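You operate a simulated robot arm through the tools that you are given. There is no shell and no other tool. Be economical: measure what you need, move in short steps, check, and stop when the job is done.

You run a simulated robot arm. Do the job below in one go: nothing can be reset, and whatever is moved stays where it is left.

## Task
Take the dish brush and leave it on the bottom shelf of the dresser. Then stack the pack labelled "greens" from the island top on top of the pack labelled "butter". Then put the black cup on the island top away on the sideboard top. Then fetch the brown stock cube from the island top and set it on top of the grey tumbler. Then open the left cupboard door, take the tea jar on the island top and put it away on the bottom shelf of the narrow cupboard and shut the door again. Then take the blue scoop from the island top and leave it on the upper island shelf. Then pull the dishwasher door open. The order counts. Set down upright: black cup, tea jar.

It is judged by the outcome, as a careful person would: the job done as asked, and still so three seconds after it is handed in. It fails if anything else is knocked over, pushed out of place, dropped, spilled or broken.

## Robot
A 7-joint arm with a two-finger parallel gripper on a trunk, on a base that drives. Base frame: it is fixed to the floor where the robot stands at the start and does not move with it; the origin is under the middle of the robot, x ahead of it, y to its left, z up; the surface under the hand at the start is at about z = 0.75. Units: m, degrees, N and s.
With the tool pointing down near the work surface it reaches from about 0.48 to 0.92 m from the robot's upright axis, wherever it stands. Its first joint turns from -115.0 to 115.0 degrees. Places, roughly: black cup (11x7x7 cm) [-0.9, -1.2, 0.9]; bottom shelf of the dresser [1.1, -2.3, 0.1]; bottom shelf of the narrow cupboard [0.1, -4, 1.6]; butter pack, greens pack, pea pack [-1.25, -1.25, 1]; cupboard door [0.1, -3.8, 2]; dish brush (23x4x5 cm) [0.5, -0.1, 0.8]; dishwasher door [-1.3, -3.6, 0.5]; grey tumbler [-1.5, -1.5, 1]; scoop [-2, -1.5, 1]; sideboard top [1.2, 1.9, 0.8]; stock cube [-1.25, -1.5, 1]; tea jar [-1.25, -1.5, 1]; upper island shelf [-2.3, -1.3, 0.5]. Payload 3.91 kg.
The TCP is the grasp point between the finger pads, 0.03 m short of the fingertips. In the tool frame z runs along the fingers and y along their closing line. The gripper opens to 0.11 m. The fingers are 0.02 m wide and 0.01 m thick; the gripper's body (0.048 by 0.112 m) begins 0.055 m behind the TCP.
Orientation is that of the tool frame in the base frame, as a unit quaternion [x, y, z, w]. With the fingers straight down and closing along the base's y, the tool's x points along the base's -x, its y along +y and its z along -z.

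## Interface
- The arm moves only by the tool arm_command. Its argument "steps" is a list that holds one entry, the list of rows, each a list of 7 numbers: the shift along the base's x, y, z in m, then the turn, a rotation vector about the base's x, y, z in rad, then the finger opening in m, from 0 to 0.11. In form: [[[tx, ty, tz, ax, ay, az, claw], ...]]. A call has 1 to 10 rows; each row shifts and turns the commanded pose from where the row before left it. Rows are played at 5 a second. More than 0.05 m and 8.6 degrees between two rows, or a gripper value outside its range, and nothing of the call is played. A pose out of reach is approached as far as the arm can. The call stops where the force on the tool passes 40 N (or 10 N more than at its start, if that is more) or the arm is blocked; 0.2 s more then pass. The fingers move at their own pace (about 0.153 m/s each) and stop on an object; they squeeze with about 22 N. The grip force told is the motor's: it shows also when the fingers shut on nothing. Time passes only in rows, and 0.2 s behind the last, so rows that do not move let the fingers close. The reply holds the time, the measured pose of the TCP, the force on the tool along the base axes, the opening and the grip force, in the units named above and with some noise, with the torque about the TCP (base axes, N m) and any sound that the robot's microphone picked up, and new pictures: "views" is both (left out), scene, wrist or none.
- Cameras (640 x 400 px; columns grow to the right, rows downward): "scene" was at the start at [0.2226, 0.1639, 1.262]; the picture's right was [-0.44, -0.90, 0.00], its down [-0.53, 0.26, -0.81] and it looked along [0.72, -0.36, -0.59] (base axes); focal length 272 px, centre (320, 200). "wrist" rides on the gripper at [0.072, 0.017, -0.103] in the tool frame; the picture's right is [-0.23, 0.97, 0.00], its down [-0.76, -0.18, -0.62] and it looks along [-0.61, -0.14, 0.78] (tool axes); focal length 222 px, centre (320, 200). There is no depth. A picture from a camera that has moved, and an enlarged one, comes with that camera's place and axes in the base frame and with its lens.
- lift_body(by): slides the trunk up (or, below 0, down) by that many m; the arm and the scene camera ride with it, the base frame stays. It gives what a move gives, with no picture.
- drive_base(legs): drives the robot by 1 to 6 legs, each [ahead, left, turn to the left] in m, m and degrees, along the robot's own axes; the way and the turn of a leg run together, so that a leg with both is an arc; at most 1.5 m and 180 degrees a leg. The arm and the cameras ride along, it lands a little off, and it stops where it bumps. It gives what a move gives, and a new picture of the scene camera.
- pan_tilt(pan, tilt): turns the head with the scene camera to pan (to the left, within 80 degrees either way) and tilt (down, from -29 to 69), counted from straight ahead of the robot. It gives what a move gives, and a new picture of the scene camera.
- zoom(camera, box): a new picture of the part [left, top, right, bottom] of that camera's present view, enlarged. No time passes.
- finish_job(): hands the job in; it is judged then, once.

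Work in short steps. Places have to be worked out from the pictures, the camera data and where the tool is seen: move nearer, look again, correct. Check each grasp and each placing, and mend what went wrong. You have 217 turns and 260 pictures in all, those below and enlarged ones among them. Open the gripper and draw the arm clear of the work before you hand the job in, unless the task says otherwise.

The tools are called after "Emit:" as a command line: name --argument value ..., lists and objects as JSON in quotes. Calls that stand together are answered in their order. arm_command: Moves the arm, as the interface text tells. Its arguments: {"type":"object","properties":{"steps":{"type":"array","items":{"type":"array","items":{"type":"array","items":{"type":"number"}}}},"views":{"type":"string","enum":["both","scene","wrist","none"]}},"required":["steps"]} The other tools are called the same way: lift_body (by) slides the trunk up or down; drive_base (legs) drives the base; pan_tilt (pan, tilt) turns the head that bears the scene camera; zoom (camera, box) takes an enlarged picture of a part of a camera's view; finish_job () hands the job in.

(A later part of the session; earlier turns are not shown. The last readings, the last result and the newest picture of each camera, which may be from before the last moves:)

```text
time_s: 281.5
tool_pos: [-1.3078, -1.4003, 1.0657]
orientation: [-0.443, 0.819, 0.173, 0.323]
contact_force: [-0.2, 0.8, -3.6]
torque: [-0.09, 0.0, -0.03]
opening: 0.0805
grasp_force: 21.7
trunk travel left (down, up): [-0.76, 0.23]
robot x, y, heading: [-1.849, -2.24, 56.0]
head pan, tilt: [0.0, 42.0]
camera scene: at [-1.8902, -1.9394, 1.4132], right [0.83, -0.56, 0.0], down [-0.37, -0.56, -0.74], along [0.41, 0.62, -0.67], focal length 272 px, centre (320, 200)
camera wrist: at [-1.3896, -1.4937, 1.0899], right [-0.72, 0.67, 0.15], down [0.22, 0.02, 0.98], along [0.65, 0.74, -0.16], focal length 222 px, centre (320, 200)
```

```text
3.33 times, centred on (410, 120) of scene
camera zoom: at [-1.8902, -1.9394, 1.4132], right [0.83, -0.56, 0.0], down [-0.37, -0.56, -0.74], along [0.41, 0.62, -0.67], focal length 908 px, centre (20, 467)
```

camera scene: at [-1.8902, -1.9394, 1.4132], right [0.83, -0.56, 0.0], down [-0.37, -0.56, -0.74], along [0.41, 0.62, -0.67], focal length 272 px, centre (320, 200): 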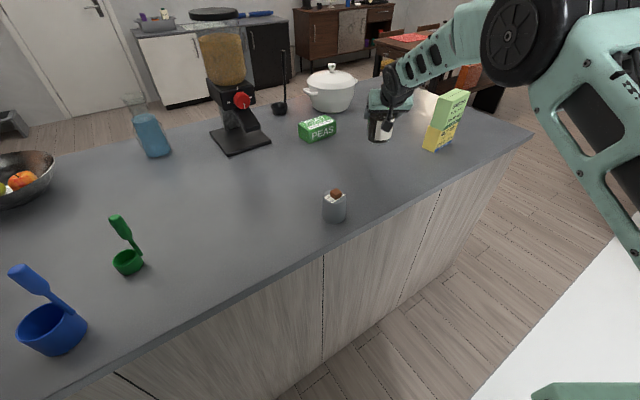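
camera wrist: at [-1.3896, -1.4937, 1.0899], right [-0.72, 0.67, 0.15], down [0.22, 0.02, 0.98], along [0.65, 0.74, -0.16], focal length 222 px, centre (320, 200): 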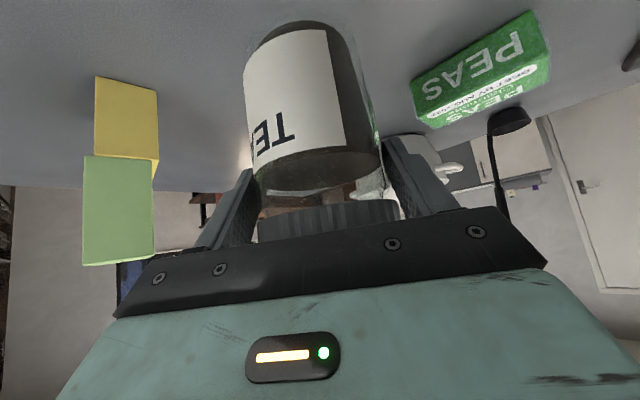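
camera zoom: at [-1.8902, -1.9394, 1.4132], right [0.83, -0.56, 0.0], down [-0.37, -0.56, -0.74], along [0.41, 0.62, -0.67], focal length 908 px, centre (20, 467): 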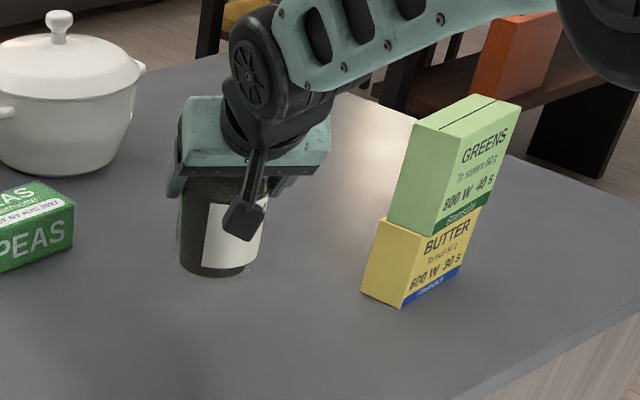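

The jar is held upright. I raise it, pull in, back away from the island and turn toward the cupboard.

Emit:
arm_command --steps '[[[0, 0, 0.04, 0, 0, 0, 0], [0, 0, 0.04, 0, 0, 0, 0], [-0.02, -0.03, 0.02, 0, 0, 0, 0], [-0.025, -0.04, 0, 0, 0, 0, 0], [-0.025, -0.04, 0, 0, 0, 0, 0], [-0.025, -0.04, 0, 0, 0, 0, 0], [0, 0, 0, 0, 0, 0, 0]]]' --views "none"

Emit:
drive_base --legs '[[-0.3, 0, 0], [0, 0, -146.5], [0.0, 1.3, 0]]'

Emit:
arm_command --steps '[[[0, 0, 0, 0, 0, 0, 0]]]' --views "wrist"

```text
time_s: 283.1
tool_pos: [-1.4003, -1.5477, 1.1642]
orientation: [-0.443, 0.818, 0.173, 0.323]
contact_force: [-0.4, -0.2, -4.8]
torque: [-0.07, 0.05, 0.01]
opening: 0.0805
grasp_force: 22.0
trunk travel left (down, up): [-0.76, 0.23]
robot x, y, heading: [-1.8461, -2.2403, 55.9]
head pan, tilt: [0.0, 42.0]
```

```text
time_s: 296.9
tool_pos: [-0.6934, -3.233, 1.1654]
orientation: [0.628, 0.687, -0.249, 0.27]
contact_force: [-0.7, 0.3, -3.9]
torque: [0.08, -0.05, 0.03]
opening: 0.0805
grasp_force: 22.3
trunk travel left (down, up): [-0.76, 0.23]
robot x, y, heading: [-0.7724, -2.4131, -85.5]
head pan, tilt: [0.0, 42.0]
camera scene: at [-0.5475, -2.6254, 1.4132], right [-1.0, -0.08, 0.0], down [-0.05, 0.67, -0.74], along [0.06, -0.74, -0.67], focal length 272 px, centre (320, 200)
```

scene: 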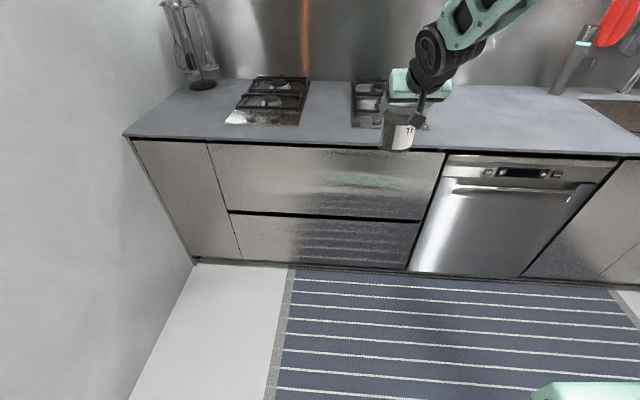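

```text
time_s: 297.3
tool_pos: [-0.694, -3.2327, 1.1642]
orientation: [0.629, 0.686, -0.249, 0.268]
contact_force: [0.6, -0.3, -3.9]
torque: [0.04, -0.01, 0.0]
opening: 0.0807
grasp_force: 22.0
trunk travel left (down, up): [-0.76, 0.23]
robot x, y, heading: [-0.768, -2.416, -85.7]
head pan, tilt: [0.0, 42.0]
camera wrist: at [-0.688, -3.1088, 1.1898], right [0.99, -0.08, 0.15], down [-0.16, -0.15, 0.98], along [-0.06, -0.99, -0.16], focal length 222 px, centre (320, 200)
```

wrist: 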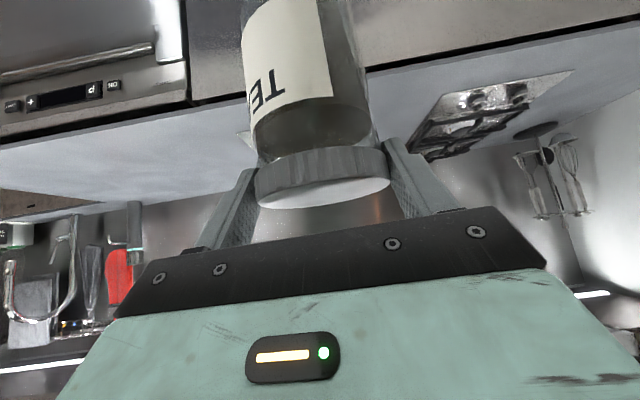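

The jar looks shifted in the grip. I zoom in with the scene camera to check whether it has tilted or slipped.

Emit:
zoom --camera "scene" --box '[350, 40, 470, 170]'

```text
3.08 times, centred on (410, 105) of scene
camera zoom: at [-0.5475, -2.6254, 1.4132], right [-1.0, -0.08, 0.0], down [-0.05, 0.67, -0.74], along [0.06, -0.74, -0.67], focal length 838 px, centre (43, 492)
```

zoom: 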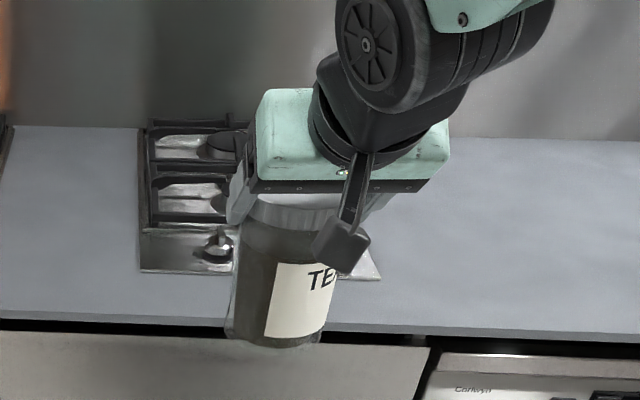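

The jar still hangs upright within my reading, but may have slid a centimetre or two. I compare another wrist picture after a moment to see whether it is still slipping.

Emit:
arm_command --steps '[[[0, 0, 0, 0, 0, 0, 0], [0, 0, 0, 0, 0, 0, 0], [0, 0, 0, 0, 0, 0, 0], [0, 0, 0, 0, 0, 0, 0], [0, 0, 0, 0, 0, 0, 0], [0, 0, 0, 0, 0, 0, 0], [0, 0, 0, 0, 0, 0, 0], [0, 0, 0, 0, 0, 0, 0]]]' --views "wrist"

```text
time_s: 299.1
tool_pos: [-0.694, -3.2337, 1.1647]
orientation: [0.628, 0.686, -0.249, 0.269]
contact_force: [0.1, 0.5, -3.7]
torque: [0.07, 0.0, 0.0]
opening: 0.0809
grasp_force: 22.2
trunk travel left (down, up): [-0.76, 0.23]
robot x, y, heading: [-0.7712, -2.4089, -85.7]
head pan, tilt: [0.0, 42.0]
camera wrist: at [-0.688, -3.109, 1.1901], right [0.99, -0.08, 0.15], down [-0.16, -0.15, 0.98], along [-0.06, -0.99, -0.16], focal length 222 px, centre (320, 200)
```

wrist: 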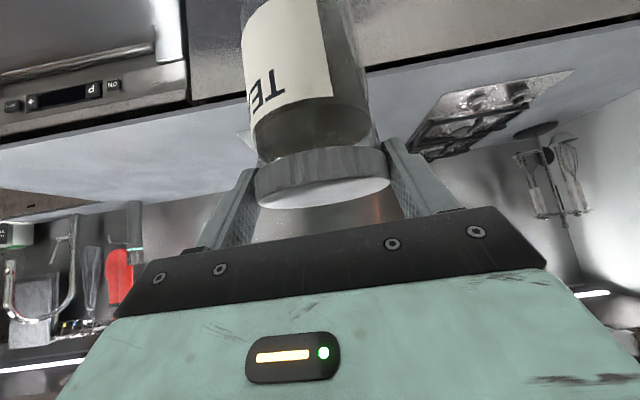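

It is stable now. I proceed gently: raise the trunk and shift in front of the cupboard in short legs.

Emit:
lift_body --by 0.23

Emit:
drive_base --legs '[[0, 0, -4.5], [0.02, 0.35, 0]]'

Emit:
arm_command --steps '[[[0, 0, 0, 0, 0, 0, 0]]]' --views "wrist"

```text
time_s: 301.5
tool_pos: [-0.6938, -3.2336, 1.3937]
orientation: [0.628, 0.687, -0.248, 0.269]
contact_force: [-0.5, 0.1, -4.1]
torque: [0.06, 0.0, 0.04]
opening: 0.0807
grasp_force: 21.8
trunk travel left (down, up): [-0.99, 0.0]
robot x, y, heading: [-0.7722, -2.4119, -85.4]
head pan, tilt: [0.0, 42.0]
```

```text
time_s: 304.2
tool_pos: [-0.4176, -3.2564, 1.3946]
orientation: [0.653, 0.663, -0.257, 0.26]
contact_force: [0.2, -0.4, -4.4]
torque: [0.04, 0.01, -0.03]
opening: 0.0806
grasp_force: 22.5
trunk travel left (down, up): [-0.99, 0.0]
robot x, y, heading: [-0.4322, -2.4317, -89.5]
head pan, tilt: [0.0, 42.0]
camera scene: at [-0.2249, -2.661, 1.6433], right [-1.0, 0.0, 0.0], down [0.0, 0.67, -0.74], along [0.0, -0.74, -0.67], focal length 272 px, centre (320, 200)
```

scene: 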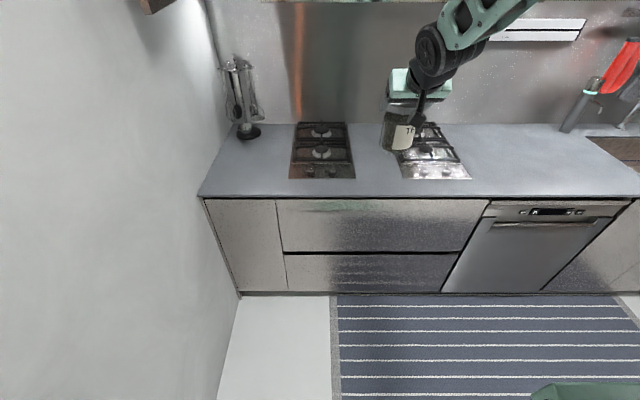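

```text
time_s: 304.6
tool_pos: [-0.4164, -3.2573, 1.3939]
orientation: [0.654, 0.662, -0.258, 0.258]
contact_force: [-0.1, -0.8, -4.9]
torque: [0.08, 0.01, -0.02]
opening: 0.0808
grasp_force: 22.1
trunk travel left (down, up): [-0.99, 0.0]
robot x, y, heading: [-0.4323, -2.4329, -90.0]
head pan, tilt: [0.0, 42.0]
camera wrist: at [-0.4012, -3.1327, 1.4197], right [0.98, -0.15, 0.15], down [-0.17, -0.14, 0.98], along [-0.13, -0.98, -0.16], focal length 222 px, centre (320, 200)
```

wrist: 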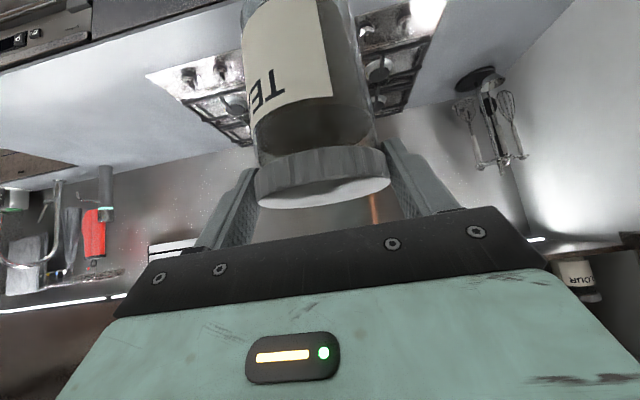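

Stable. I raise the arm to shelf height here, clear of the cabinets.

Emit:
arm_command --steps '[[[0, 0, 0.04, 0, 0, 0, 0], [0, 0, 0.04, 0, 0, 0, 0], [0, 0, 0.04, 0, 0, 0, 0], [0, 0, 0.04, 0, 0, 0, 0], [0, 0, 0.04, 0, 0, 0, 0], [0, 0, 0.04, 0, 0, 0, 0], [0, 0, 0.04, 0, 0, 0, 0], [0, 0, 0.04, 0, 0, 0, 0], [0, 0, 0.03, 0, 0, 0, 0], [0, 0, 0, 0, 0, 0, 0]]]' --views "none"

Emit:
pan_tilt --pan 0 --tilt 3

```text
time_s: 306.8
tool_pos: [-0.4164, -3.2577, 1.7453]
orientation: [0.653, 0.662, -0.259, 0.259]
contact_force: [-0.9, -0.5, -3.6]
torque: [0.05, -0.04, 0.0]
opening: 0.0803
grasp_force: 21.8
trunk travel left (down, up): [-0.99, 0.0]
robot x, y, heading: [-0.4333, -2.44, -90.1]
head pan, tilt: [0.0, 42.0]
```

```text
time_s: 307.9
tool_pos: [-0.4169, -3.2566, 1.7448]
orientation: [0.653, 0.663, -0.259, 0.26]
contact_force: [-0.6, 0.1, -3.3]
torque: [0.04, 0.01, 0.02]
opening: 0.0806
grasp_force: 22.1
trunk travel left (down, up): [-0.99, 0.0]
robot x, y, heading: [-0.4322, -2.4325, -89.7]
head pan, tilt: [0.0, 3.0]
camera scene: at [-0.2247, -2.6686, 1.7051], right [-1.0, 0.0, 0.0], down [0.0, 0.05, -1.0], along [0.0, -1.0, -0.05], focal length 272 px, centre (320, 200)
```

scene: 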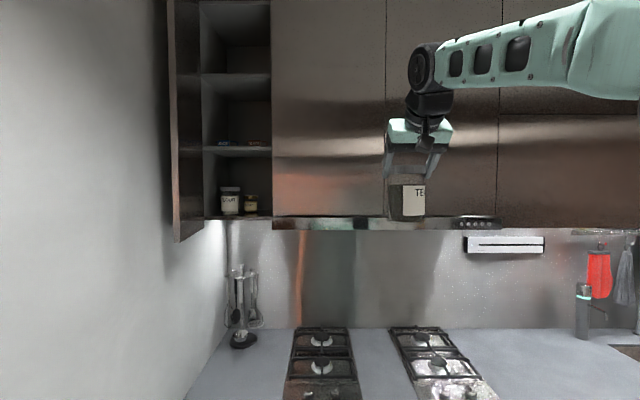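

The jar hangs upright, its base about 0.11 below the TCP. The forearm is bent out to the right here, so I extend the arm to see how it runs when stretched.

Emit:
arm_command --steps '[[[0.03, -0.03, 0, 0, 0, 0, 0], [0.03, -0.03, 0, 0, 0, 0, 0], [0.03, -0.03, 0, 0, 0, 0, 0], [0.03, -0.03, 0, 0, 0, 0, 0], [0.03, -0.03, 0, 0, 0, 0, 0], [0.03, -0.03, 0, 0, 0, 0, 0], [0, 0, 0, 0, 0, 0, 0]]]' --views "scene"

```text
time_s: 309.5
tool_pos: [-0.2966, -3.3242, 1.6827]
orientation: [0.653, 0.663, -0.258, 0.259]
contact_force: [0.5, -0.3, -5.0]
torque: [0.05, 0.01, -0.02]
opening: 0.0806
grasp_force: 21.9
out of reach, approached as far as the arm can: row 2, 3, 4, 5, 6
trunk travel left (down, up): [-0.99, 0.0]
robot x, y, heading: [-0.4354, -2.4331, -90.0]
head pan, tilt: [0.0, 3.0]
camera scene: at [-0.2241, -2.6691, 1.705], right [-1.0, 0.0, 0.0], down [0.0, 0.05, -1.0], along [0.0, -1.0, -0.05], focal length 272 px, centre (320, 200)
```

scene: 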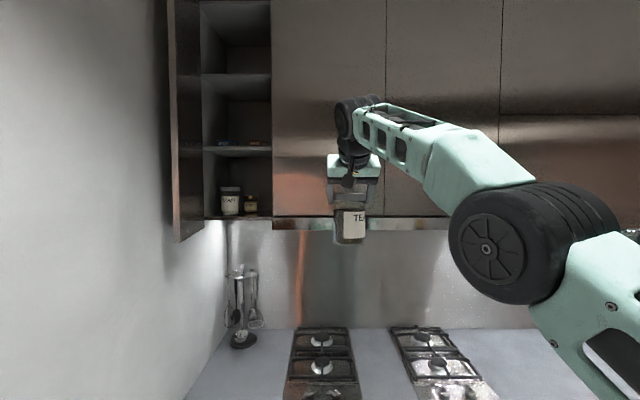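

At full stretch the forearm comes from behind, which is right. I settle slightly inside the reach limit at z≈1.71 and will bring the jar in by driving the base.

Emit:
arm_command --steps '[[[-0.0148, 0.036, -0.009, 0, 0, 0, 0], [-0.0148, 0.036, -0.009, 0, 0, 0, 0], [-0.0148, 0.036, -0.009, 0, 0, 0, 0], [-0.0148, 0.036, -0.009, 0, 0, 0, 0], [0, 0, 0, 0, 0, 0, 0]]]' --views "scene"

```text
time_s: 310.7
tool_pos: [-0.3588, -3.1761, 1.6496]
orientation: [0.653, 0.662, -0.259, 0.261]
contact_force: [-0.3, 0.4, -3.5]
torque: [0.08, 0.0, 0.03]
opening: 0.0805
grasp_force: 21.9
trunk travel left (down, up): [-0.99, 0.0]
robot x, y, heading: [-0.4327, -2.4335, -90.0]
head pan, tilt: [0.0, 3.0]
camera scene: at [-0.225, -2.6681, 1.7053], right [-1.0, 0.0, 0.0], down [0.0, 0.05, -1.0], along [0.0, -1.0, -0.05], focal length 272 px, centre (320, 200)
```

scene: 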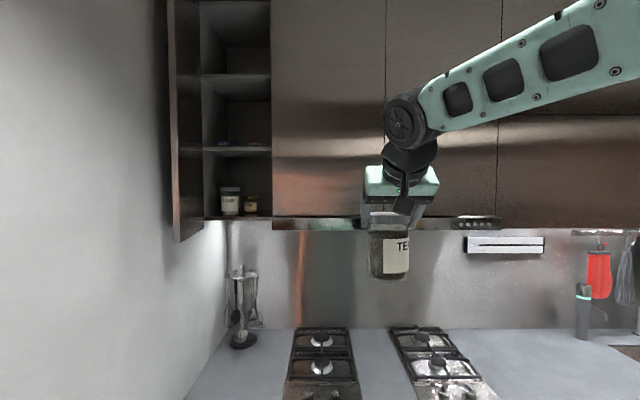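

The command resets to the reached pose when clipped. I move to ahead 0.86 m, z≈1.71.

Emit:
arm_command --steps '[[[0.016, -0.03, 0.015, 0, 0, 0, 0], [0.016, -0.03, 0.015, 0, 0, 0, 0], [0.016, -0.03, 0.015, 0, 0, 0, 0], [0.016, -0.03, 0.015, 0, 0, 0, 0], [0, 0, 0, 0, 0, 0, 0]]]' --views "scene"

```text
time_s: 311.9
tool_pos: [-0.2946, -3.2998, 1.7053]
orientation: [0.653, 0.664, -0.257, 0.259]
contact_force: [-0.1, -1.0, -4.7]
torque: [0.11, 0.01, 0.01]
opening: 0.0804
grasp_force: 22.0
trunk travel left (down, up): [-0.99, 0.0]
robot x, y, heading: [-0.4316, -2.4352, -89.9]
head pan, tilt: [0.0, 3.0]
camera scene: at [-0.2243, -2.6696, 1.7049], right [-1.0, 0.0, 0.0], down [0.0, 0.05, -1.0], along [0.0, -1.0, -0.05], focal length 272 px, centre (320, 200)
```

scene: 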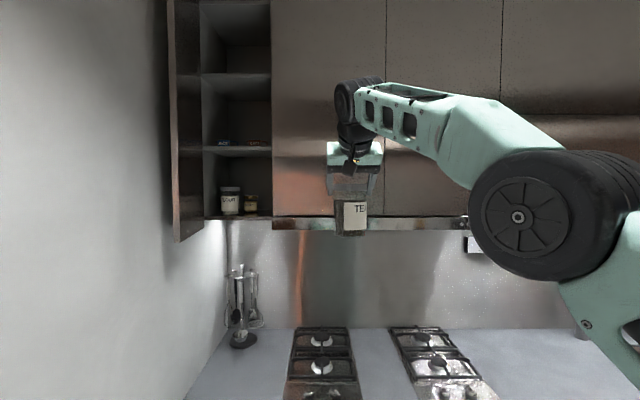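

TCP is at 1.705, so the jar base is at ≈1.595. I drive left to line up with x≈0.065, then ahead part way, and check.

Emit:
drive_base --legs '[[0, 0.36, 0], [0.3, 0, 0]]'

Emit:
arm_command --steps '[[[0, 0, 0, 0, 0, 0, 0]]]' --views "wrist"

```text
time_s: 315.8
tool_pos: [0.0655, -3.6048, 1.7084]
orientation: [0.65, 0.666, -0.257, 0.261]
contact_force: [0.1, 0.7, -4.0]
torque: [0.04, -0.02, -0.01]
opening: 0.0806
grasp_force: 21.7
trunk travel left (down, up): [-0.99, 0.0]
robot x, y, heading: [-0.0791, -2.7418, -89.4]
head pan, tilt: [0.0, 3.0]
camera scene: at [0.1313, -2.9752, 1.7051], right [-1.0, -0.01, 0.0], down [0.0, 0.05, -1.0], along [0.01, -1.0, -0.05], focal length 272 px, centre (320, 200)
```

scene: 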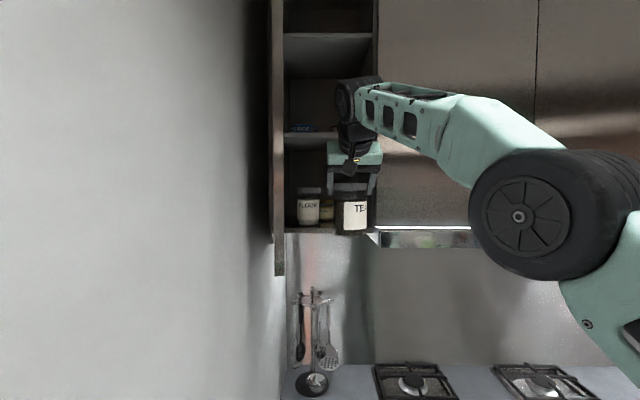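

```text
time_s: 316.2
tool_pos: [0.0654, -3.6059, 1.7073]
orientation: [0.651, 0.666, -0.257, 0.26]
contact_force: [-0.1, 0.4, -3.8]
torque: [0.03, -0.03, -0.04]
opening: 0.0805
grasp_force: 21.9
trunk travel left (down, up): [-0.99, 0.0]
robot x, y, heading: [-0.0781, -2.7413, -89.3]
head pan, tilt: [0.0, 3.0]
camera wrist: at [0.0802, -3.4823, 1.7328], right [0.98, -0.15, 0.15], down [-0.17, -0.14, 0.98], along [-0.12, -0.98, -0.16], focal length 222 px, centre (320, 200)
```

wrist: 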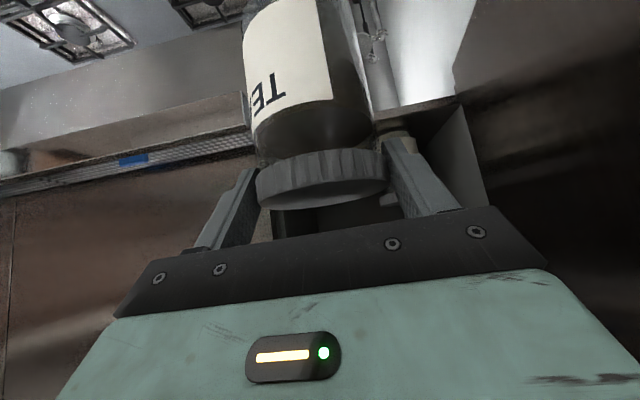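

I zoom in to check the jar's base against the shelf edge and the side wall.

Emit:
zoom --camera "scene" --box '[265, 110, 405, 250]'

```text
2.86 times, centred on (335, 180) of scene
camera zoom: at [0.1313, -2.9754, 1.7051], right [-1.0, -0.01, 0.0], down [0.0, 0.05, -1.0], along [0.01, -1.0, -0.05], focal length 778 px, centre (277, 257)
```

zoom: 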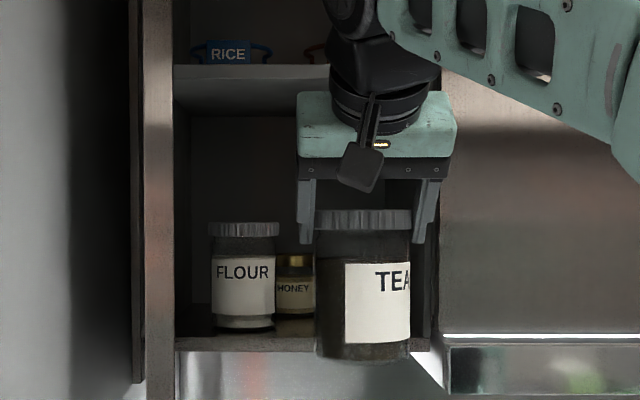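

The clearance is about 2.4 cm under the base, and the jar is well between the side wall and the flour. I drive in 0.25 m.

Emit:
drive_base --legs '[[0.25, 0, -0.5]]'

Emit:
zoom --camera "scene" --box '[220, 80, 440, 280]'

```text
time_s: 318.1
tool_pos: [0.0612, -3.8573, 1.7081]
orientation: [0.652, 0.663, -0.258, 0.26]
contact_force: [-0.8, -0.3, -3.3]
torque: [0.07, 0.03, 0.0]
opening: 0.0805
grasp_force: 22.1
trunk travel left (down, up): [-0.99, 0.0]
robot x, y, heading: [-0.0752, -2.993, -90.0]
head pan, tilt: [0.0, 3.0]
camera scene: at [0.1313, -3.227, 1.7051], right [-1.0, 0.0, 0.0], down [0.0, 0.05, -1.0], along [0.0, -1.0, -0.05], focal length 272 px, centre (320, 200)
```

scene: 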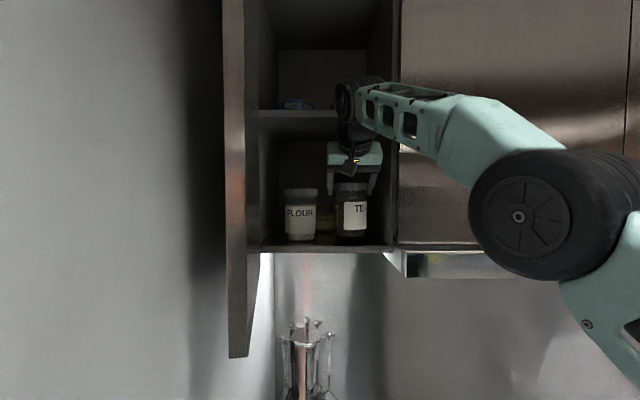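

```text
2.00 times, centred on (330, 180) of scene
camera zoom: at [0.1313, -3.227, 1.7051], right [-1.0, 0.0, 0.0], down [0.0, 0.05, -1.0], along [0.0, -1.0, -0.05], focal length 545 px, centre (300, 240)
```

zoom: 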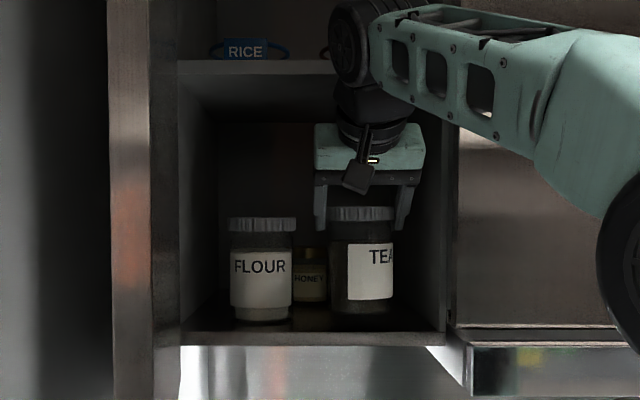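

The jar is over the front of the shelf; it should be about 3 cm deeper. I lower slightly and drive in a little more.

Emit:
arm_command --steps '[[[0, 0, -0.01, 0, 0, 0, 0], [0, 0, 0, 0, 0, 0, 0]]]' --views "none"

Emit:
drive_base --legs '[[0.035, 0, 0]]'

Emit:
zoom --camera "scene" --box '[220, 80, 440, 280]'

```text
time_s: 318.7
tool_pos: [0.0603, -3.8584, 1.6981]
orientation: [0.653, 0.664, -0.258, 0.259]
contact_force: [0.7, 1.5, -4.2]
torque: [0.11, 0.0, 0.0]
opening: 0.0807
grasp_force: 21.4
trunk travel left (down, up): [-0.99, 0.0]
robot x, y, heading: [-0.0753, -2.9917, -89.7]
head pan, tilt: [0.0, 3.0]
```

```text
time_s: 319.5
tool_pos: [0.061, -3.8933, 1.6968]
orientation: [0.653, 0.664, -0.258, 0.259]
contact_force: [-0.2, -0.5, -3.0]
torque: [0.05, 0.0, 0.02]
opening: 0.0803
grasp_force: 21.6
trunk travel left (down, up): [-0.99, 0.0]
robot x, y, heading: [-0.0765, -3.0274, -89.7]
head pan, tilt: [0.0, 3.0]
camera scene: at [0.1316, -3.2619, 1.7051], right [-1.0, 0.0, 0.0], down [0.0, 0.05, -1.0], along [0.0, -1.0, -0.05], focal length 272 px, centre (320, 200)
```

scene: 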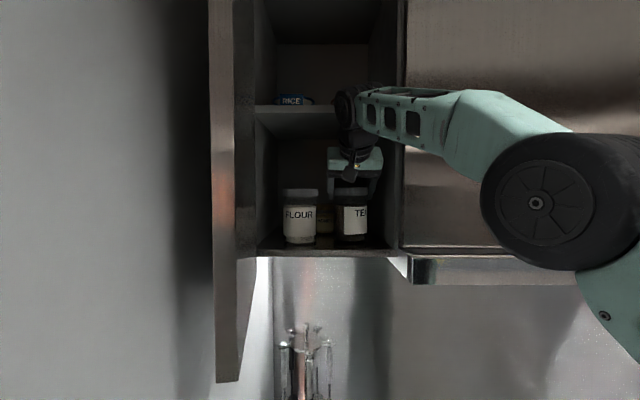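

```text
2.00 times, centred on (330, 180) of scene
camera zoom: at [0.1316, -3.2619, 1.7051], right [-1.0, 0.0, 0.0], down [0.0, 0.05, -1.0], along [0.0, -1.0, -0.05], focal length 545 px, centre (300, 240)
```

zoom: 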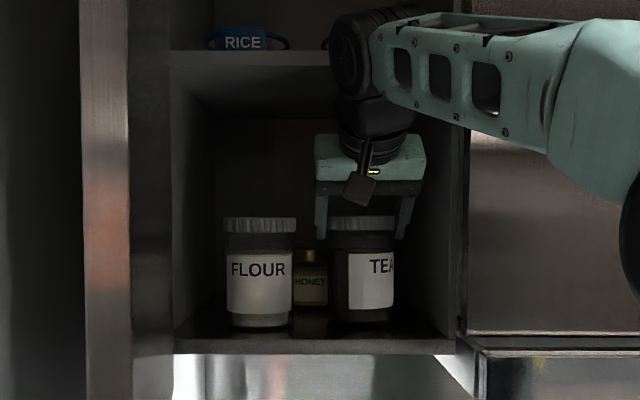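

Good depth, and clear all round. I lower in small steps until the base touches.

Emit:
arm_command --steps '[[[0, 0, -0.006, 0, 0, 0, 0], [0, 0, -0.003, 0, 0, 0, 0], [0, 0, 0, 0, 0, 0, 0]]]' --views "none"

Emit:
arm_command --steps '[[[0, 0, -0.003, 0, 0, 0, 0], [0, 0, 0, 0, 0, 0, 0]]]' --views "none"

Emit:
arm_command --steps '[[[0, 0, -0.003, 0, 0, 0, 0], [0, 0, 0, 0, 0, 0, 0]]]' --views "none"

```text
time_s: 320.3
tool_pos: [0.0603, -3.8929, 1.6894]
orientation: [0.653, 0.663, -0.258, 0.26]
contact_force: [0.0, 0.0, 12.1]
torque: [-0.3, -0.17, -0.22]
opening: 0.0805
grasp_force: 22.5
trunk travel left (down, up): [-0.99, 0.0]
robot x, y, heading: [-0.0746, -3.0262, -89.6]
head pan, tilt: [0.0, 3.0]
```

```text
time_s: 320.9
tool_pos: [0.0601, -3.8915, 1.6849]
orientation: [0.652, 0.664, -0.258, 0.26]
contact_force: [-1.1, -0.6, 11.3]
torque: [-0.27, -0.1, -0.23]
opening: 0.0802
grasp_force: 21.5
trunk travel left (down, up): [-0.99, 0.0]
robot x, y, heading: [-0.0783, -3.0271, -89.9]
head pan, tilt: [0.0, 3.0]
```

```text
time_s: 321.5
tool_pos: [0.0595, -3.8918, 1.6821]
orientation: [0.652, 0.663, -0.258, 0.261]
contact_force: [-0.2, -1.7, 11.7]
torque: [-0.3, -0.17, -0.19]
opening: 0.0804
grasp_force: 22.1
trunk travel left (down, up): [-0.99, 0.0]
robot x, y, heading: [-0.0758, -3.029, -90.1]
head pan, tilt: [0.0, 3.0]
```

The jar stands on the shelf. I open the fingers and draw back along the tool axis.

Emit:
arm_command --steps '[[[0, 0, 0, 0, 0, 0, 0.085], [0, 0, 0, 0, 0, 0, 0.1], [0, 0, 0, 0, 0, 0, 0.1], [0, 0.015, 0.015, 0, 0, 0, 0.1], [0, 0.02, 0.018, 0, 0, 0, 0.1], [0, 0.025, 0.01, 0, 0, 0, 0.1], [0, 0.03, 0, 0, 0, 0, 0.1], [0, 0.03, 0, 0, 0, 0, 0.1]]]' --views "scene"

Emit:
zoom --camera "scene" --box '[220, 80, 440, 280]'

```text
time_s: 323.3
tool_pos: [0.061, -3.775, 1.7243]
orientation: [0.653, 0.663, -0.258, 0.259]
contact_force: [0.2, -0.5, 0.2]
torque: [0.03, -0.03, 0.0]
opening: 0.0998
grasp_force: 0.0
trunk travel left (down, up): [-0.99, 0.0]
robot x, y, heading: [-0.0749, -3.0256, -89.6]
head pan, tilt: [0.0, 3.0]
camera scene: at [0.1316, -3.2621, 1.7052], right [-1.0, 0.0, 0.0], down [0.0, 0.05, -1.0], along [0.0, -1.0, -0.05], focal length 272 px, centre (320, 200)
```

scene: 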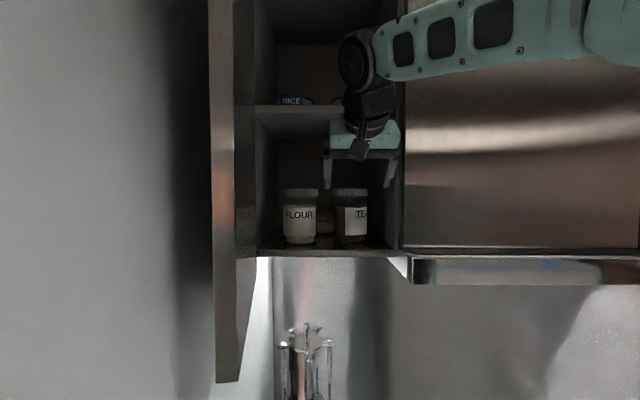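

```text
2.00 times, centred on (330, 180) of scene
camera zoom: at [0.1316, -3.2621, 1.7052], right [-1.0, 0.0, 0.0], down [0.0, 0.05, -1.0], along [0.0, -1.0, -0.05], focal length 545 px, centre (300, 240)
```

zoom: 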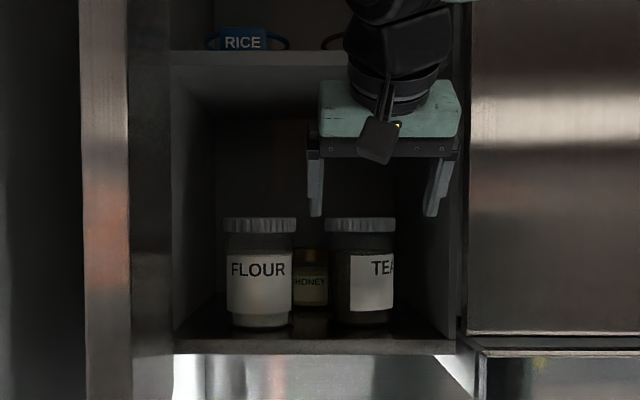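

The jar stands upright on the shelf. Now I shut the door: its free edge is at about (0.218, -3.50). I back off, lower the trunk and turn the hand upward as before.

Emit:
drive_base --legs '[[-0.3, -0.05, 0]]'

Emit:
lift_body --by -0.18

Emit:
arm_command --steps '[[[0, 0, -0.02, -0.14, 0, 0, 0.06], [0, 0, -0.02, -0.14, 0, 0, 0.06], [0, 0, -0.02, -0.14, 0, 0, 0.06], [0, 0, -0.02, -0.14, 0, 0, 0.06], [0, 0, -0.02, -0.14, 0, 0, 0.06], [0, 0, -0.02, -0.14, 0, 0, 0.06], [0, 0, -0.02, -0.14, 0, 0, 0.06], [0, 0, -0.02, -0.14, 0, 0, 0.06]]]' --views "scene"

```text
time_s: 325.4
tool_pos: [0.0089, -3.4733, 1.7255]
orientation: [0.654, 0.663, -0.259, 0.259]
contact_force: [-0.5, 0.0, -0.3]
torque: [0.01, -0.02, -0.04]
opening: 0.0999
grasp_force: 0.1
trunk travel left (down, up): [-0.99, 0.0]
robot x, y, heading: [-0.1256, -2.7208, -89.9]
head pan, tilt: [0.0, 3.0]
camera scene: at [0.0799, -2.9594, 1.7052], right [-1.0, 0.0, 0.0], down [0.0, 0.05, -1.0], along [0.0, -1.0, -0.05], focal length 272 px, centre (320, 200)
```

scene: 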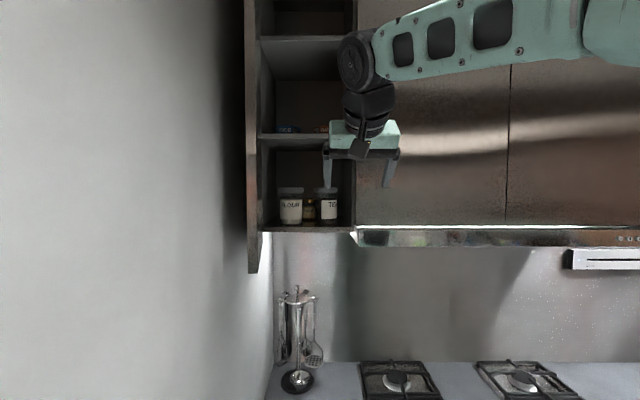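

```text
time_s: 327.4
tool_pos: [0.0076, -3.4723, 1.5463]
orientation: [0.653, 0.663, -0.258, 0.259]
contact_force: [0.7, -0.5, 0.8]
torque: [-0.01, -0.01, -0.01]
opening: 0.1002
grasp_force: 0.0
trunk travel left (down, up): [-0.81, 0.18]
robot x, y, heading: [-0.1284, -2.7218, -90.0]
head pan, tilt: [0.0, 3.0]
```

```text
time_s: 329.2
tool_pos: [0.0083, -3.4746, 1.3838]
orientation: [-0.416, -0.424, 0.571, -0.567]
contact_force: [-1.6, 1.0, 0.0]
torque: [0.02, -0.01, 0.02]
opening: 0.0601
grasp_force: 0.1
trunk travel left (down, up): [-0.81, 0.18]
robot x, y, heading: [-0.1278, -2.7276, -89.9]
head pan, tilt: [0.0, 3.0]
camera scene: at [0.0796, -2.9587, 1.5253], right [-1.0, 0.0, 0.0], down [0.0, 0.05, -1.0], along [0.0, -1.0, -0.05], focal length 272 px, centre (320, 200)
```

scene: 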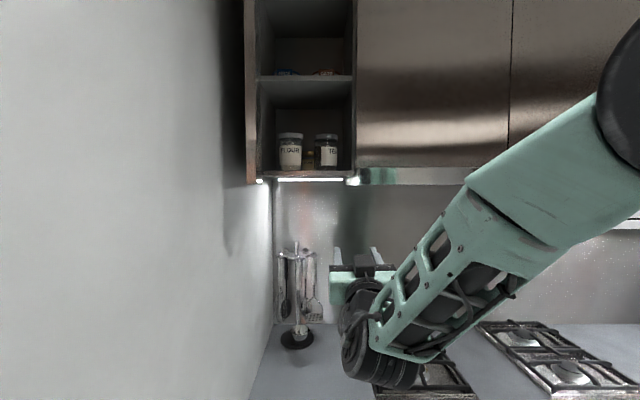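

Good posture. I finish pitching up while moving under the door's free end.

Emit:
arm_command --steps '[[[0.03, -0.008, 0.005, -0.13, 0, 0, 0.06], [0.03, -0.008, 0.005, -0.13, 0, 0, 0.06], [0.03, -0.008, 0.005, -0.13, 0, 0, 0.06], [0.03, -0.008, 0.005, -0.13, 0, 0, 0.06], [0.03, -0.008, 0.005, -0.13, 0, 0, 0.06], [0.03, -0.008, 0.005, -0.13, 0, 0, 0.06], [0.02, 0, 0, -0.13, 0, 0, 0.06], [0, 0, 0, 0, 0, 0, 0.06]]]'

```text
time_s: 331.0
tool_pos: [0.2091, -3.5218, 1.4137]
orientation: [-0.124, -0.13, 0.699, -0.692]
contact_force: [-0.1, 0.3, -0.8]
torque: [0.0, 0.02, 0.06]
opening: 0.06
grasp_force: 0.1
trunk travel left (down, up): [-0.81, 0.18]
robot x, y, heading: [-0.133, -2.725, -90.1]
head pan, tilt: [0.0, 3.0]
camera scene: at [0.0799, -2.9592, 1.5252], right [-1.0, 0.0, 0.0], down [0.0, 0.05, -1.0], along [0.0, -1.0, -0.05], focal length 272 px, centre (320, 200)
camera wrist: at [0.2241, -3.5523, 1.2917], right [0.98, 0.2, 0.07], down [-0.17, 0.93, -0.31], along [-0.13, 0.29, 0.95], focal length 222 px, centre (320, 200)
```

scene: 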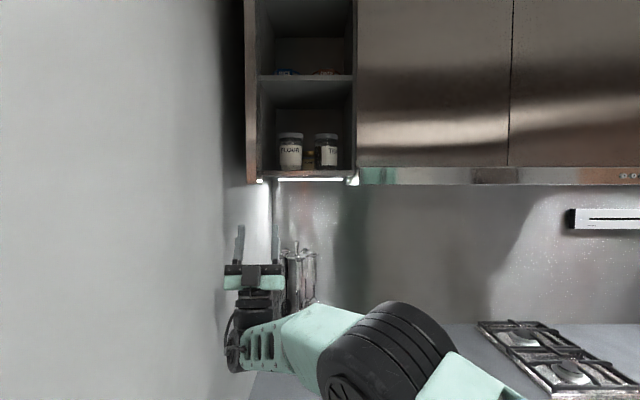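
wrist: 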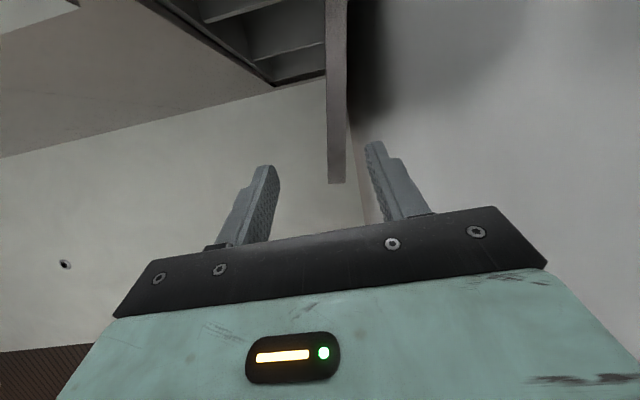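

The door's free end is neatly between the fingers. I centre by 1 cm and raise so the fingers straddle its bottom edge.

Emit:
arm_command --steps '[[[0.008, 0, 0.03, 0, 0, 0, 0.06], [0, 0, 0.04, 0, 0, 0, 0.06], [0, 0, 0.04, 0, 0, 0, 0.06], [0, 0, 0.01, 0, 0, 0, 0.06], [0, 0, 0, 0, 0, 0, 0.06]]]' --views "wrist"

```text
time_s: 332.2
tool_pos: [0.2148, -3.5197, 1.5337]
orientation: [-0.125, -0.13, 0.699, -0.692]
contact_force: [0.3, -0.1, -0.5]
torque: [0.0, 0.01, 0.0]
opening: 0.0601
grasp_force: 0.1
trunk travel left (down, up): [-0.81, 0.18]
robot x, y, heading: [-0.1314, -2.7242, -89.8]
head pan, tilt: [0.0, 3.0]
camera wrist: at [0.2312, -3.5514, 1.4095], right [0.98, 0.2, 0.07], down [-0.17, 0.93, -0.31], along [-0.13, 0.29, 0.95], focal length 222 px, centre (320, 200)
```

wrist: 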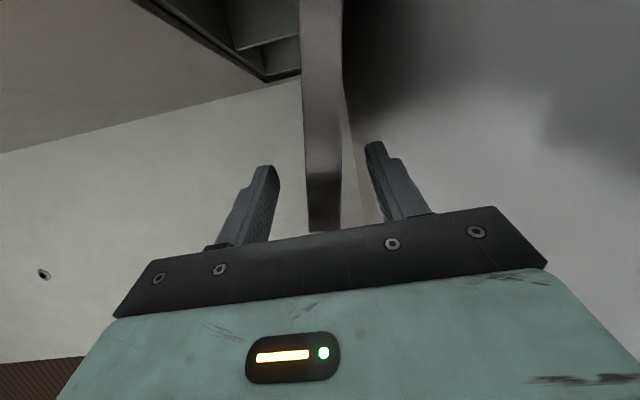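

The fingers straddle the door edge. I move along the closing arc.

Emit:
arm_command --steps '[[[-0.03, -0.005, 0, 0, 0, 0, 0.06], [-0.035, -0.012, 0, 0, 0, 0, 0.06], [-0.035, -0.013, 0, 0, 0, 0, 0.06], [-0.03, -0.02, 0, 0, 0, 0, 0.06], [-0.028, -0.02, 0, 0, 0, 0, 0.06], [0, 0, 0, 0, 0, 0, 0.06]]]'

```text
time_s: 333.6
tool_pos: [0.0577, -3.5907, 1.5373]
orientation: [-0.125, -0.13, 0.699, -0.692]
contact_force: [0.1, -0.3, -0.3]
torque: [0.0, -0.01, 0.01]
opening: 0.0601
grasp_force: 0.0
trunk travel left (down, up): [-0.81, 0.18]
robot x, y, heading: [-0.129, -2.7256, -90.1]
head pan, tilt: [0.0, 3.0]
camera scene: at [0.0798, -2.9593, 1.5252], right [-1.0, 0.0, 0.0], down [0.0, 0.05, -1.0], along [0.0, -1.0, -0.05], focal length 272 px, centre (320, 200)
camera wrist: at [0.0733, -3.6224, 1.4135], right [0.98, 0.2, 0.07], down [-0.17, 0.93, -0.31], along [-0.13, 0.29, 0.95], focal length 222 px, centre (320, 200)
```

scene: 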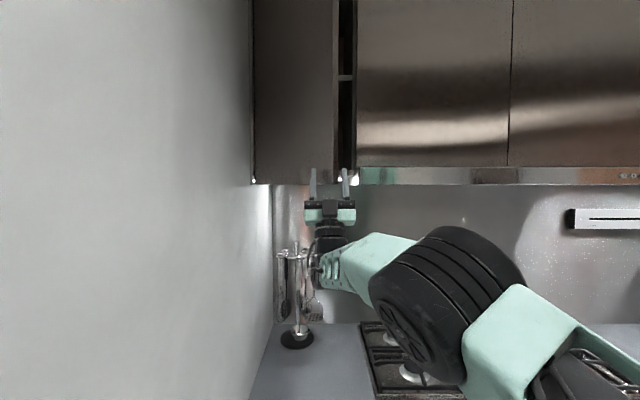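
wrist: 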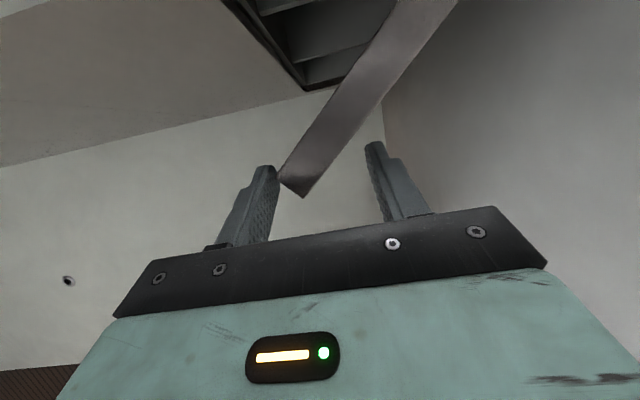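

The door follows and is at about 45°. I drop the hand below it, close the fingers, come up on its outer side and push it shut.

Emit:
arm_command --steps '[[[0, 0, -0.045, 0, 0, 0, 0.06], [0, 0, -0.04, 0, 0, 0, 0.03], [0.01, 0.04, 0, 0, 0, 0, 0.0], [0.01, 0.04, 0, 0, 0, 0, 0.0], [0, 0.02, 0, 0, 0, 0, 0.0], [0, 0, 0.045, 0, 0, 0, 0.0], [0, 0, 0.04, 0, 0, 0, 0.0], [0, 0, 0, 0, 0, 0, 0.0]]]' --views "wrist"

```text
time_s: 335.4
tool_pos: [0.0794, -3.492, 1.5355]
orientation: [-0.124, -0.131, 0.7, -0.691]
contact_force: [1.4, -0.7, -0.4]
torque: [-0.01, 0.0, -0.03]
opening: 0.0
grasp_force: 22.0
trunk travel left (down, up): [-0.81, 0.18]
robot x, y, heading: [-0.1281, -2.7233, -89.9]
head pan, tilt: [0.0, 3.0]
camera wrist: at [0.094, -3.5239, 1.4117], right [0.98, 0.2, 0.07], down [-0.17, 0.93, -0.31], along [-0.13, 0.29, 0.95], focal length 222 px, centre (320, 200)
```

wrist: 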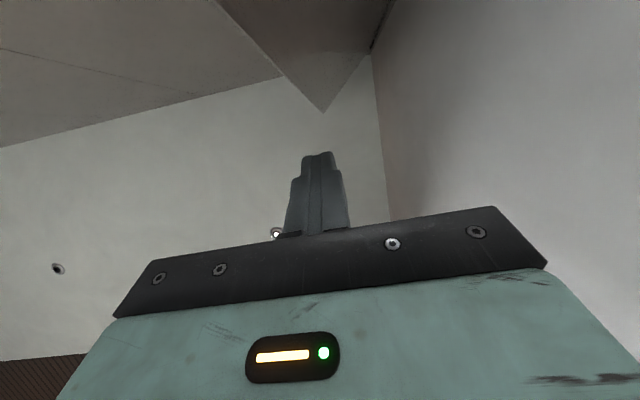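

Emit:
arm_command --steps '[[[-0.007, -0.04, 0, 0, 0, 0, 0], [-0.007, -0.04, 0, 0, 0, 0, 0], [-0.007, -0.04, 0, 0, 0, 0, 0], [-0.007, -0.04, 0, 0, 0, 0, 0], [-0.007, -0.04, 0, 0, 0, 0, 0], [-0.007, -0.04, 0, 0, 0, 0, 0], [-0.003, -0.025, 0, 0, 0, 0, 0], [0, -0.01, 0, 0, 0, 0, 0], [0, 0, 0, 0, 0, 0, 0]]]'

```text
time_s: 337.4
tool_pos: [0.0088, -3.6868, 1.5281]
orientation: [-0.125, -0.129, 0.699, -0.692]
contact_force: [-1.1, -0.3, -0.4]
torque: [0.01, -0.01, 0.02]
opening: 0.0
grasp_force: 22.2
out of reach, approached as far as the arm can: row 5, 6, 7, 8
trunk travel left (down, up): [-0.81, 0.18]
robot x, y, heading: [-0.128, -2.7294, -90.1]
head pan, tilt: [0.0, 3.0]
camera scene: at [0.0798, -2.9594, 1.5252], right [-1.0, 0.0, 0.0], down [0.0, 0.05, -1.0], along [0.0, -1.0, -0.05], focal length 272 px, centre (320, 200)
camera wrist: at [0.0243, -3.7188, 1.4036], right [0.98, 0.2, 0.07], down [-0.17, 0.93, -0.31], along [-0.13, 0.29, 0.95], focal length 222 px, centre (320, 200)
```

scene: 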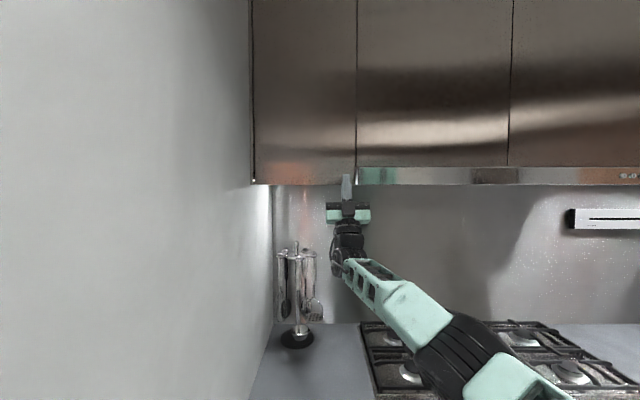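
wrist: 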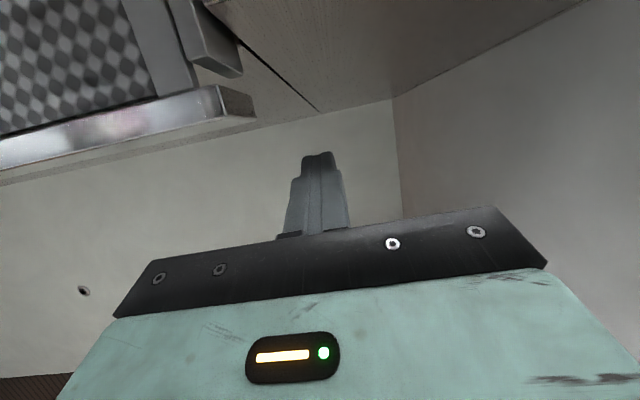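

The door looks shut or nearly so. I drive up and press gently to make sure.

Emit:
drive_base --legs '[[0.07, 0, 0]]'

Emit:
arm_command --steps '[[[0, -0.01, 0, 0, 0, 0, 0], [0, -0.01, 0, 0, 0, 0, 0], [0, -0.005, 0, 0, 0, 0, 0], [0, -0.005, 0, 0, 0, 0, 0]]]' --views "wrist"

Emit:
zoom --camera "scene" --box '[230, 80, 400, 220]'

```text
time_s: 338.4
tool_pos: [0.0107, -3.7567, 1.5267]
orientation: [-0.125, -0.131, 0.699, -0.692]
contact_force: [-0.8, 0.0, -1.1]
torque: [0.01, 0.0, 0.0]
opening: 0.0
grasp_force: 21.9
trunk travel left (down, up): [-0.81, 0.18]
robot x, y, heading: [-0.1284, -2.7907, -89.6]
head pan, tilt: [0.0, 3.0]
camera scene: at [0.0803, -3.0283, 1.5252], right [-1.0, 0.0, 0.0], down [0.0, 0.05, -1.0], along [0.0, -1.0, -0.05], focal length 272 px, centre (320, 200)
```

scene: 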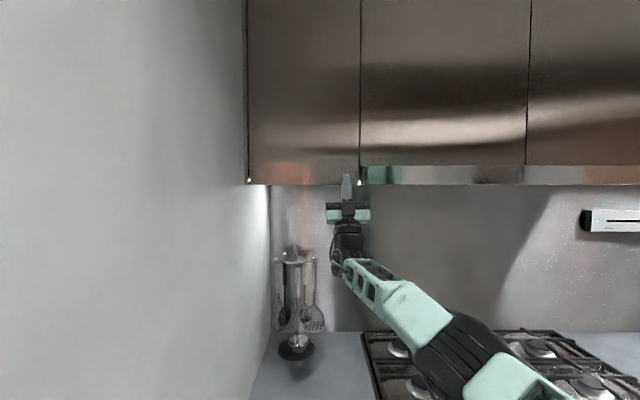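

```text
time_s: 339.4
tool_pos: [0.0101, -3.7575, 1.5274]
orientation: [-0.126, -0.13, 0.699, -0.692]
contact_force: [0.6, -0.1, 0.0]
torque: [-0.03, 0.0, -0.01]
opening: 0.0
grasp_force: 22.1
out of reach, approached as far as the arm can: row 1, 2, 3, 4
trunk travel left (down, up): [-0.81, 0.18]
robot x, y, heading: [-0.1308, -2.793, -90.1]
head pan, tilt: [0.0, 3.0]
camera wrist: at [0.0258, -3.7879, 1.4038], right [0.98, 0.2, 0.07], down [-0.17, 0.93, -0.31], along [-0.13, 0.29, 0.95], focal length 222 px, centre (320, 200)
```

wrist: 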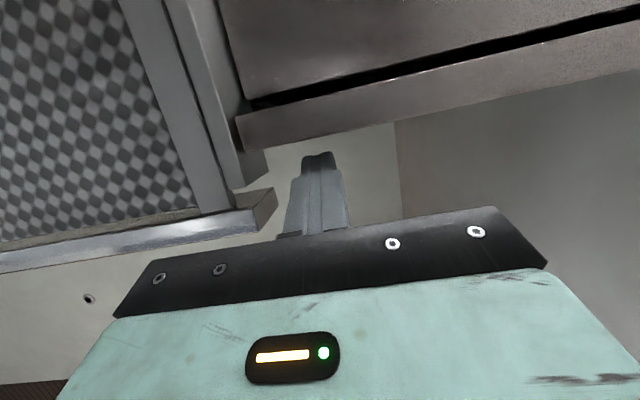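

```text
2.86 times, centred on (315, 150) of scene
camera zoom: at [0.0803, -3.0284, 1.5252], right [-1.0, 0.0, 0.0], down [0.0, 0.05, -1.0], along [0.0, -1.0, -0.05], focal length 778 px, centre (334, 343)
```

zoom: 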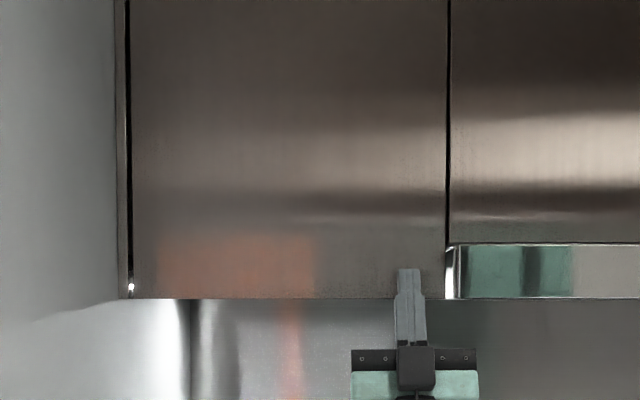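

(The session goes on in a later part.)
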